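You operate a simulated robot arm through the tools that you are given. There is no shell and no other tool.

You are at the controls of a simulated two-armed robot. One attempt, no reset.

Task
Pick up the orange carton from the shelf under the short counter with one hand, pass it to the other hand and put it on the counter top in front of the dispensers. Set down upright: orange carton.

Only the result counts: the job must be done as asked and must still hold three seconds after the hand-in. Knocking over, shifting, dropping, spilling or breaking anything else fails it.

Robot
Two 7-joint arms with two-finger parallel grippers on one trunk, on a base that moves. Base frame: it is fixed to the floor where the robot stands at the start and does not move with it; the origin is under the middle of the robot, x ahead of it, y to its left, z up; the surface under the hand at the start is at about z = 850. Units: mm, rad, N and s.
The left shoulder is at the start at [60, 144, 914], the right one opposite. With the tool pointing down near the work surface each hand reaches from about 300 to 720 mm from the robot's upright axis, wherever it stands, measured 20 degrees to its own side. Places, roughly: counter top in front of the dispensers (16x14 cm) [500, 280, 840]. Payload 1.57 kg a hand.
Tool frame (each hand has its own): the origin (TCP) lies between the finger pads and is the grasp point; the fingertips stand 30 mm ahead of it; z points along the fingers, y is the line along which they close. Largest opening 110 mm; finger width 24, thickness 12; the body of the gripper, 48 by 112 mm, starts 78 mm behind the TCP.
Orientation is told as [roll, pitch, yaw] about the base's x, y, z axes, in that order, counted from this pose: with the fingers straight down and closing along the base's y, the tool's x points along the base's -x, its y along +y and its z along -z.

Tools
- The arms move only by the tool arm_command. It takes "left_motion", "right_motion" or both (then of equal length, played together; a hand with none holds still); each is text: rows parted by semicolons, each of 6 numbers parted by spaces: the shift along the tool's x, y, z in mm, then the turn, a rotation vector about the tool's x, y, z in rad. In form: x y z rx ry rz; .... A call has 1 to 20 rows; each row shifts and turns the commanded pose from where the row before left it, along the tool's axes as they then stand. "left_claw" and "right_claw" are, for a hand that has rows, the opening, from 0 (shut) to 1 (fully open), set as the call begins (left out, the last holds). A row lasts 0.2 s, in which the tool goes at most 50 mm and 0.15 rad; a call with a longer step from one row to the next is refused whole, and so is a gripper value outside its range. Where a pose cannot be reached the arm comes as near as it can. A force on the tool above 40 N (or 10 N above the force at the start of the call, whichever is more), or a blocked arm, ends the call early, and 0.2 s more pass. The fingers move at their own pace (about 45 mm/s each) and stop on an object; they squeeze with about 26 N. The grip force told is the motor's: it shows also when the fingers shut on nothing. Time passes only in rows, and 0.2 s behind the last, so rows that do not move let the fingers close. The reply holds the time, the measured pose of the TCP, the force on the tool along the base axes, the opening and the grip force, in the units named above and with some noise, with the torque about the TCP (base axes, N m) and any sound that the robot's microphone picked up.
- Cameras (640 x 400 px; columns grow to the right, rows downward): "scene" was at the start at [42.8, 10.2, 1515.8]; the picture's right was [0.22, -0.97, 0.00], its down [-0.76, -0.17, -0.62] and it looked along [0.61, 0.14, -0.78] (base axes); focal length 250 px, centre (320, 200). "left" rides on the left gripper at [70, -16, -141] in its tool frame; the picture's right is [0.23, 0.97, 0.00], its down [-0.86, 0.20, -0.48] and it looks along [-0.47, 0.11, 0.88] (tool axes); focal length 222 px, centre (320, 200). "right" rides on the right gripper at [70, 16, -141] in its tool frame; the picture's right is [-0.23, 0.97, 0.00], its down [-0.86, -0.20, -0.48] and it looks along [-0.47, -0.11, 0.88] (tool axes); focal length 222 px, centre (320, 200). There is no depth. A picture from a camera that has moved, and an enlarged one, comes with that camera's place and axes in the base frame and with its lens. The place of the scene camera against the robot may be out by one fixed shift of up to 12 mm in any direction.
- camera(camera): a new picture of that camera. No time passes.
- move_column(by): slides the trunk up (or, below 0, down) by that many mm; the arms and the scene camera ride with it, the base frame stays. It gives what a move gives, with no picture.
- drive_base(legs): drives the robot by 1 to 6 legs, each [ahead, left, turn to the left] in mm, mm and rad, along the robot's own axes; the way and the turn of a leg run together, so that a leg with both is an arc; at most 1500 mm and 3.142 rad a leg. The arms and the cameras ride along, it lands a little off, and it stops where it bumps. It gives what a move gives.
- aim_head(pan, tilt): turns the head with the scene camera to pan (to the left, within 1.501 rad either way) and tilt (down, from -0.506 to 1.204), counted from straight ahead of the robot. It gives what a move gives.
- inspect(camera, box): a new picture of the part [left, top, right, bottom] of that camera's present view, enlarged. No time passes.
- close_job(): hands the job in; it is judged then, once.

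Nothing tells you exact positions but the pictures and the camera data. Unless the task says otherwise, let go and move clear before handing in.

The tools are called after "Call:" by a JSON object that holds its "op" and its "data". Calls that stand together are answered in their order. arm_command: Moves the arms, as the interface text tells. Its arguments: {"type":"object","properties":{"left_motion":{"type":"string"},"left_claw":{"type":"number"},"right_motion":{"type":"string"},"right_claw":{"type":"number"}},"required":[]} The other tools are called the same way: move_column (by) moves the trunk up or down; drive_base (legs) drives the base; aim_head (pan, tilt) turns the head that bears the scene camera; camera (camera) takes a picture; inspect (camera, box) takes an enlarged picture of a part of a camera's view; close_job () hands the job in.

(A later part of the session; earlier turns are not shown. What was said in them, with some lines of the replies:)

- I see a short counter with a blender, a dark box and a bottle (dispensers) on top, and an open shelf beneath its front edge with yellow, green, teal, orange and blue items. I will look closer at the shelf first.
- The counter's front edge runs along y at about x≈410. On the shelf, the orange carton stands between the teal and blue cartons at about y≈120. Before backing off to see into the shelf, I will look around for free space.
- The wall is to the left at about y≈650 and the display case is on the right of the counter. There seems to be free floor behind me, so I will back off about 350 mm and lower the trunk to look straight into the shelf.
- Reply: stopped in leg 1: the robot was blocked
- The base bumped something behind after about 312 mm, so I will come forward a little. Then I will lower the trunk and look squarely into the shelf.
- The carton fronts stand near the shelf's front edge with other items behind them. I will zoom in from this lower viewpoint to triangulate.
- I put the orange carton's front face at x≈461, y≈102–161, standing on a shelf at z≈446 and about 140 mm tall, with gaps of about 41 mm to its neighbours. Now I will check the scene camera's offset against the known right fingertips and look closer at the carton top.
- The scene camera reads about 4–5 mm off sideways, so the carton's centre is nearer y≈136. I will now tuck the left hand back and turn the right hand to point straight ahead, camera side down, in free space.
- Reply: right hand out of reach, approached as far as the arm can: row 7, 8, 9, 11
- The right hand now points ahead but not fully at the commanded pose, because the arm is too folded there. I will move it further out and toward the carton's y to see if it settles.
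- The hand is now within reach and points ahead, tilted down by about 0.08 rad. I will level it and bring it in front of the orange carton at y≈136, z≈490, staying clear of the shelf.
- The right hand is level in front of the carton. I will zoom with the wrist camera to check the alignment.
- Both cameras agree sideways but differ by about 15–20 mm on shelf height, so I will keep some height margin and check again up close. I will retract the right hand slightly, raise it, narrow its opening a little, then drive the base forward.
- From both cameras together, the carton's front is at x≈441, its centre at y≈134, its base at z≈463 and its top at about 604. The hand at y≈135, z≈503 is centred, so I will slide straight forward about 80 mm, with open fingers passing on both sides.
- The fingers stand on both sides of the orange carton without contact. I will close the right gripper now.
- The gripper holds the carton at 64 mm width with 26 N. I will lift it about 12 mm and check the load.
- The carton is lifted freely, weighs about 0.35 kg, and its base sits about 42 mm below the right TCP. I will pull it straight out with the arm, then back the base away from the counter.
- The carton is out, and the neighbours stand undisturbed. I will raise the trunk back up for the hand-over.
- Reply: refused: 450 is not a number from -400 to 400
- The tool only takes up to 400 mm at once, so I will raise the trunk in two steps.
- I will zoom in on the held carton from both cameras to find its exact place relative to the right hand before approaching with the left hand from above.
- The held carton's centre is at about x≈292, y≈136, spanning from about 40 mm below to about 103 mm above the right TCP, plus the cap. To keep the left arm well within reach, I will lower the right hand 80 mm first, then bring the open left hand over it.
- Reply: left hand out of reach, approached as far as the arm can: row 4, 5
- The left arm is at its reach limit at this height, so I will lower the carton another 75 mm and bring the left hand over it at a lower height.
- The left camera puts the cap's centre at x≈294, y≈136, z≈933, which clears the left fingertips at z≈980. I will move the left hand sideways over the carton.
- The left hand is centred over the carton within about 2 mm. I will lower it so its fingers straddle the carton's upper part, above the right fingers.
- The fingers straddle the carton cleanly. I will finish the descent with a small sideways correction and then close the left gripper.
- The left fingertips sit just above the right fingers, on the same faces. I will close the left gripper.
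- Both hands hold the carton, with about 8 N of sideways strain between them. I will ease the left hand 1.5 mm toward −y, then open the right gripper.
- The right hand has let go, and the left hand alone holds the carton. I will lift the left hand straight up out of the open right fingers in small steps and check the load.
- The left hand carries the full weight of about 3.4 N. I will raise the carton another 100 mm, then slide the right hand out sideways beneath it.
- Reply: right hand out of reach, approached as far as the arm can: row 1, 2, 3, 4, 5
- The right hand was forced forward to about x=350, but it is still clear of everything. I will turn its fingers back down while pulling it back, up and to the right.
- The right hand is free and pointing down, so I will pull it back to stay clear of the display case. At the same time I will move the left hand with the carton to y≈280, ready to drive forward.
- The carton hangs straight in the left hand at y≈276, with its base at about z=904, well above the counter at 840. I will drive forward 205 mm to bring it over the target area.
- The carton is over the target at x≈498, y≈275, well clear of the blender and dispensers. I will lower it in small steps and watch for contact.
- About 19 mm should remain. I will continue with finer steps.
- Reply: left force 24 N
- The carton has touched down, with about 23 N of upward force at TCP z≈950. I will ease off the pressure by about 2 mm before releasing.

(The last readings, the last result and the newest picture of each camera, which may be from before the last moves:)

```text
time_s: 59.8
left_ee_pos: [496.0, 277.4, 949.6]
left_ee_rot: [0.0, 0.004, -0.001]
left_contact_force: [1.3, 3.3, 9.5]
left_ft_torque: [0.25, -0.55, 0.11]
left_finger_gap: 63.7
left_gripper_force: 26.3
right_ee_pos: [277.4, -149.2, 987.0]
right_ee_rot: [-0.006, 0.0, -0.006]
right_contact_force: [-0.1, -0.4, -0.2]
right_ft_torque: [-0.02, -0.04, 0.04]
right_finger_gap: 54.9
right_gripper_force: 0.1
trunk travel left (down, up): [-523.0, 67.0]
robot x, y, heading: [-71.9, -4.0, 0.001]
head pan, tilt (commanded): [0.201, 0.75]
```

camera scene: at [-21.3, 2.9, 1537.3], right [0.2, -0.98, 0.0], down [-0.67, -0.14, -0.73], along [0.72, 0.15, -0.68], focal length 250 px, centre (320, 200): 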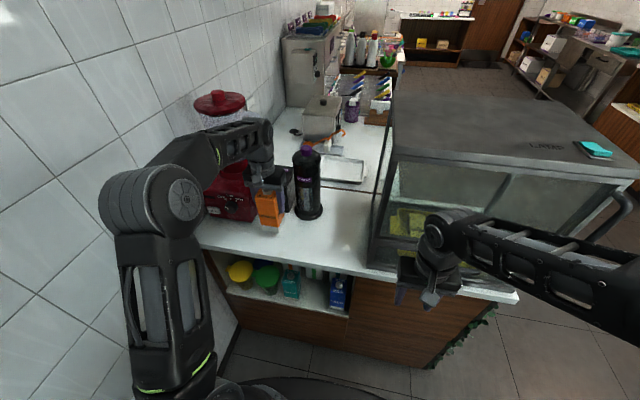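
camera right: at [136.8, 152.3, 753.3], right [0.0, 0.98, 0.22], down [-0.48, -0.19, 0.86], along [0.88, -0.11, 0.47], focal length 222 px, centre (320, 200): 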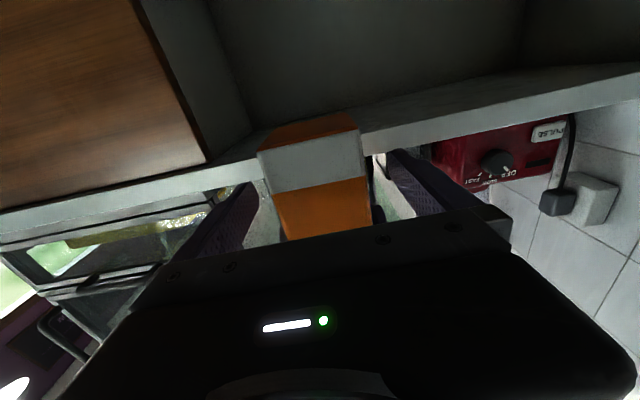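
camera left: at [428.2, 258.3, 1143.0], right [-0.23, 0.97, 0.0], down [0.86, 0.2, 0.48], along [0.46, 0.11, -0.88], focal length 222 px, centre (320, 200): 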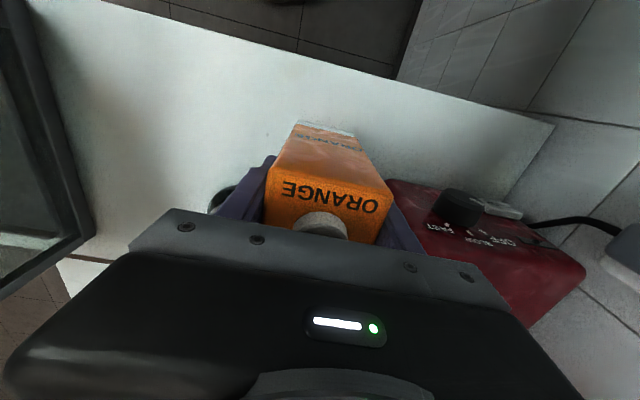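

The force is down to about 9.5 N and the carton is still firmly on the counter. I will ease off a bit more, then open the left gripper.

Call:
{"op": "arm_command", "data": {"left_motion": "0 0 -0.7 0 0 0; 0 0 0 0 0 0"}}

Call:
{"op": "arm_command", "data": {"left_motion": "0 0 0 0 0 0; 0 0 0 0 0 0; 0 0 0 0 0 0; 0 0 0 0 0 0; 0 0 0 0 0 0; 0 0 0 0 0 0", "left_claw": 1.0}}

Call:
{"op": "inspect", "data": {"camera": "scene", "box": [210, 170, 330, 250]}}

Call:
{"op": "camera", "data": {"camera": "left"}}

```text
time_s: 60.4
left_ee_pos: [496.0, 276.8, 950.6]
left_ee_rot: [0.001, 0.004, 0.0]
left_contact_force: [0.7, 1.9, 1.6]
left_ft_torque: [0.25, -0.22, 0.09]
left_finger_gap: 63.9
left_gripper_force: 26.4
right_ee_pos: [278.8, -148.7, 987.7]
right_ee_rot: [-0.008, 0.0, -0.006]
right_contact_force: [1.0, 0.3, -1.0]
right_ft_torque: [0.02, -0.01, -0.02]
right_finger_gap: 55.2
right_gripper_force: 0.0
trunk travel left (down, up): [-523.0, 67.0]
robot x, y, heading: [-76.0, -5.6, 0.001]
head pan, tilt (commanded): [0.201, 0.75]
```

```text
time_s: 61.8
left_ee_pos: [497.1, 277.8, 950.3]
left_ee_rot: [0.0, 0.002, -0.002]
left_contact_force: [0.7, -0.9, -0.2]
left_ft_torque: [0.01, 0.03, -0.01]
left_finger_gap: 109.9
left_gripper_force: 0.1
right_ee_pos: [278.7, -147.4, 987.3]
right_ee_rot: [-0.006, 0.0, -0.005]
right_contact_force: [0.1, -0.8, -0.2]
right_ft_torque: [0.01, 0.01, 0.01]
right_finger_gap: 54.9
right_gripper_force: 0.0
trunk travel left (down, up): [-523.0, 67.0]
robot x, y, heading: [-74.6, -5.4, -0.001]
head pan, tilt (commanded): [0.201, 0.75]
```

```text
5.00 times, centred on (270, 210) of scene
camera zoom: at [-23.1, 2.8, 1537.4], right [0.2, -0.98, 0.0], down [-0.67, -0.14, -0.73], along [0.72, 0.15, -0.68], focal length 1251 px, centre (570, 150)
```

zoom: 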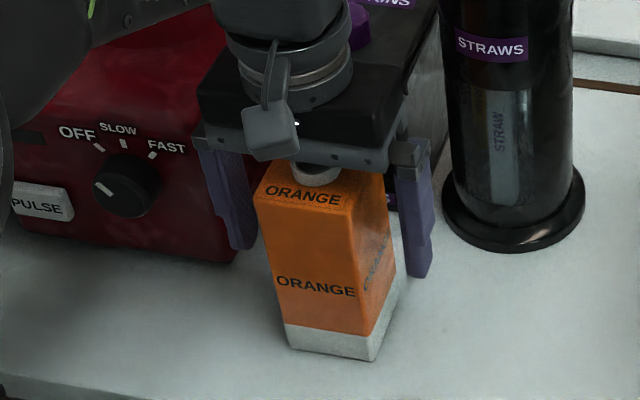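

```text
taken
camera left: at [427.0, 260.1, 1090.8], right [-0.23, 0.97, 0.0], down [0.86, 0.2, 0.48], along [0.46, 0.11, -0.88], focal length 222 px, centre (320, 200)
```

left: 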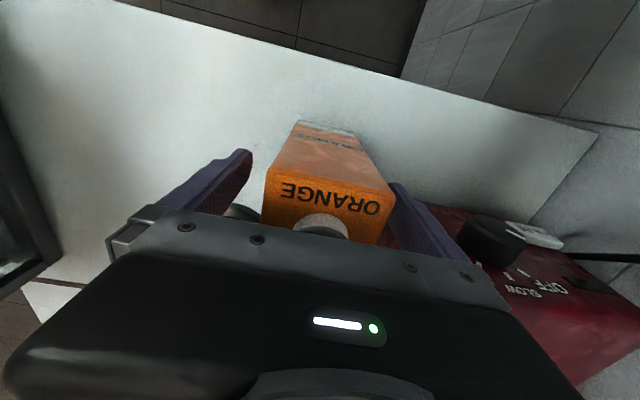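

The left hand has released, and the carton stands upright on the counter. I will withdraw straight up, first with the trunk and then with the arm, staying within reach.

Call:
{"op": "move_column", "data": {"by": 60}}

Call:
{"op": "arm_command", "data": {"left_motion": "0 0 -20 0 0 0; 0 0 -20 0 0 0; 0 0 -20 0 0 0; 0 0 -15 0 0 0; 0 0 0 0 0 0"}}

Call:
{"op": "inspect", "data": {"camera": "scene", "box": [210, 130, 370, 250]}}

Call:
{"op": "camera", "data": {"camera": "left"}}

```text
time_s: 62.8
left_ee_pos: [497.4, 276.8, 1011.3]
left_ee_rot: [0.0, 0.002, -0.002]
left_contact_force: [0.1, -0.4, 0.2]
left_ft_torque: [-0.02, -0.02, 0.02]
left_finger_gap: 109.9
left_gripper_force: 0.1
right_ee_pos: [278.6, -148.9, 1046.9]
right_ee_rot: [-0.006, 0.002, -0.006]
right_contact_force: [-0.8, 0.7, 0.3]
right_ft_torque: [-0.02, 0.0, -0.01]
right_finger_gap: 55.0
right_gripper_force: 0.0
trunk travel left (down, up): [-583.0, 7.0]
robot x, y, heading: [-75.2, -7.6, -0.003]
head pan, tilt (commanded): [0.201, 0.75]
```

```text
time_s: 64.0
left_ee_pos: [495.8, 279.7, 1085.7]
left_ee_rot: [-0.002, 0.001, -0.002]
left_contact_force: [0.1, 0.6, 0.0]
left_ft_torque: [-0.01, 0.01, 0.03]
left_finger_gap: 110.2
left_gripper_force: 0.0
right_ee_pos: [279.5, -148.3, 1047.7]
right_ee_rot: [-0.007, 0.002, -0.007]
right_contact_force: [0.0, -0.2, -0.7]
right_ft_torque: [-0.02, -0.01, 0.0]
right_finger_gap: 54.8
right_gripper_force: 0.0
trunk travel left (down, up): [-583.0, 7.0]
robot x, y, heading: [-73.2, -10.2, -0.004]
head pan, tilt (commanded): [0.201, 0.75]
```

```text
3.33 times, centred on (290, 190) of scene
camera zoom: at [-23.1, 2.8, 1597.4], right [0.2, -0.98, 0.0], down [-0.67, -0.14, -0.73], along [0.72, 0.15, -0.68], focal length 834 px, centre (420, 233)
```

zoom: 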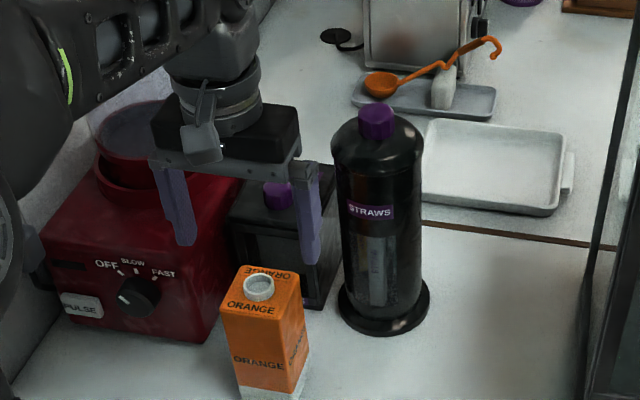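

```text
taken
camera left: at [426.4, 261.4, 1225.9], right [-0.23, 0.97, 0.0], down [0.86, 0.2, 0.48], along [0.46, 0.11, -0.88], focal length 222 px, centre (320, 200)
```

left: 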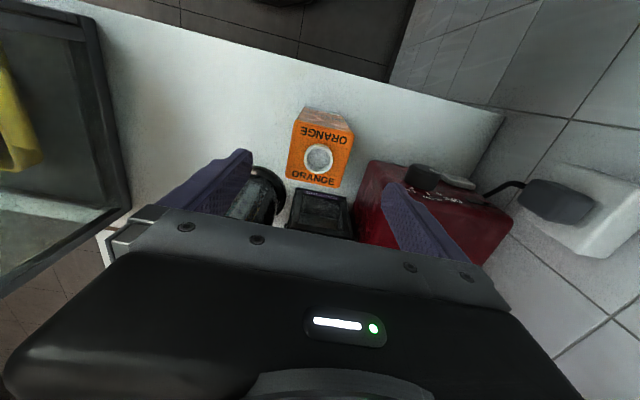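

The carton stands upright in front of the dispensers, and both hands are free of it. I will back away a little and take a last look at everything.

Call:
{"op": "drive_base", "data": {"legs": [[-170, 0, 0]]}}

Call:
{"op": "aim_head", "data": {"pan": 0.3, "tilt": 0.7}}

Call:
{"op": "camera", "data": {"camera": "scene"}}

Call:
{"op": "inspect", "data": {"camera": "scene", "box": [220, 100, 420, 260]}}

```text
time_s: 65.5
left_ee_pos: [326.4, 280.4, 1087.3]
left_ee_rot: [0.0, 0.0, 0.001]
left_contact_force: [-0.1, 1.1, -0.2]
left_ft_torque: [-0.01, -0.03, -0.02]
left_finger_gap: 110.0
left_gripper_force: 0.1
right_ee_pos: [110.4, -148.4, 1047.0]
right_ee_rot: [-0.007, -0.001, -0.001]
right_contact_force: [-0.8, 0.2, 0.2]
right_ft_torque: [0.0, -0.03, 0.02]
right_finger_gap: 55.1
right_gripper_force: 0.0
trunk travel left (down, up): [-583.0, 7.0]
robot x, y, heading: [-240.4, -4.6, -0.001]
head pan, tilt (commanded): [0.201, 0.75]
```

```text
time_s: 66.1
left_ee_pos: [327.5, 280.4, 1085.6]
left_ee_rot: [0.0, 0.002, 0.002]
left_contact_force: [-0.5, -0.3, -0.6]
left_ft_torque: [0.03, 0.03, -0.03]
left_finger_gap: 109.8
left_gripper_force: 0.0
right_ee_pos: [111.2, -147.4, 1047.3]
right_ee_rot: [-0.009, 0.002, 0.0]
right_contact_force: [0.3, 0.3, -0.7]
right_ft_torque: [-0.03, 0.03, -0.02]
right_finger_gap: 55.1
right_gripper_force: 0.0
trunk travel left (down, up): [-583.0, 7.0]
robot x, y, heading: [-241.6, -5.5, 0.005]
head pan, tilt (commanded): [0.3, 0.7]
```

```text
taken
camera scene: at [-191.7, 11.1, 1601.6], right [0.3, -0.95, 0.0], down [-0.62, -0.19, -0.76], along [0.73, 0.23, -0.64], focal length 250 px, centre (320, 200)
```

scene: 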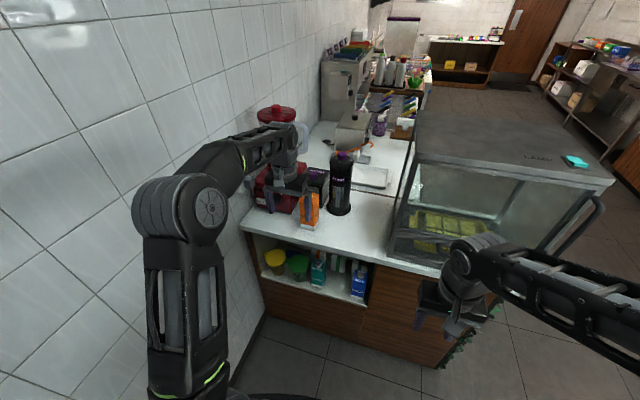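

```text
2.50 times, centred on (320, 180) of scene
camera zoom: at [-191.7, 11.1, 1601.6], right [0.3, -0.95, 0.0], down [-0.62, -0.19, -0.76], along [0.73, 0.23, -0.64], focal length 625 px, centre (320, 250)
```

zoom: 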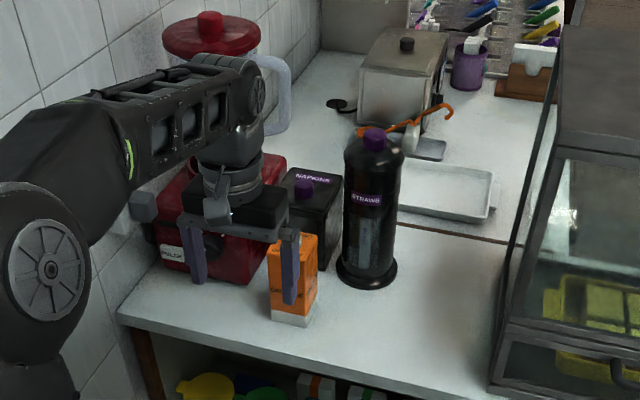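

The orange carton stands upright on the counter in front of the napkin and straw dispensers, nothing else in view has moved, and both hands are clear. I'm handing the job in.

Call:
{"op": "close_job", "data": {}}

```text
The job is handed in.
```

The orange carton is upright on the counter top in front of the dispensers, at about x=497, y=277. The right hand took it from the shelf and passed it to the left hand, which set it down. Both hands then let go and moved clear before I handed the job in.

In the last pictures everything else on the shelf and counter looked undisturbed. I couldn't check one thing: early on, while backing up for a better view, the base bumped something behind it. I drove forward straight away but never saw what it was, so I can't say whether it moved.
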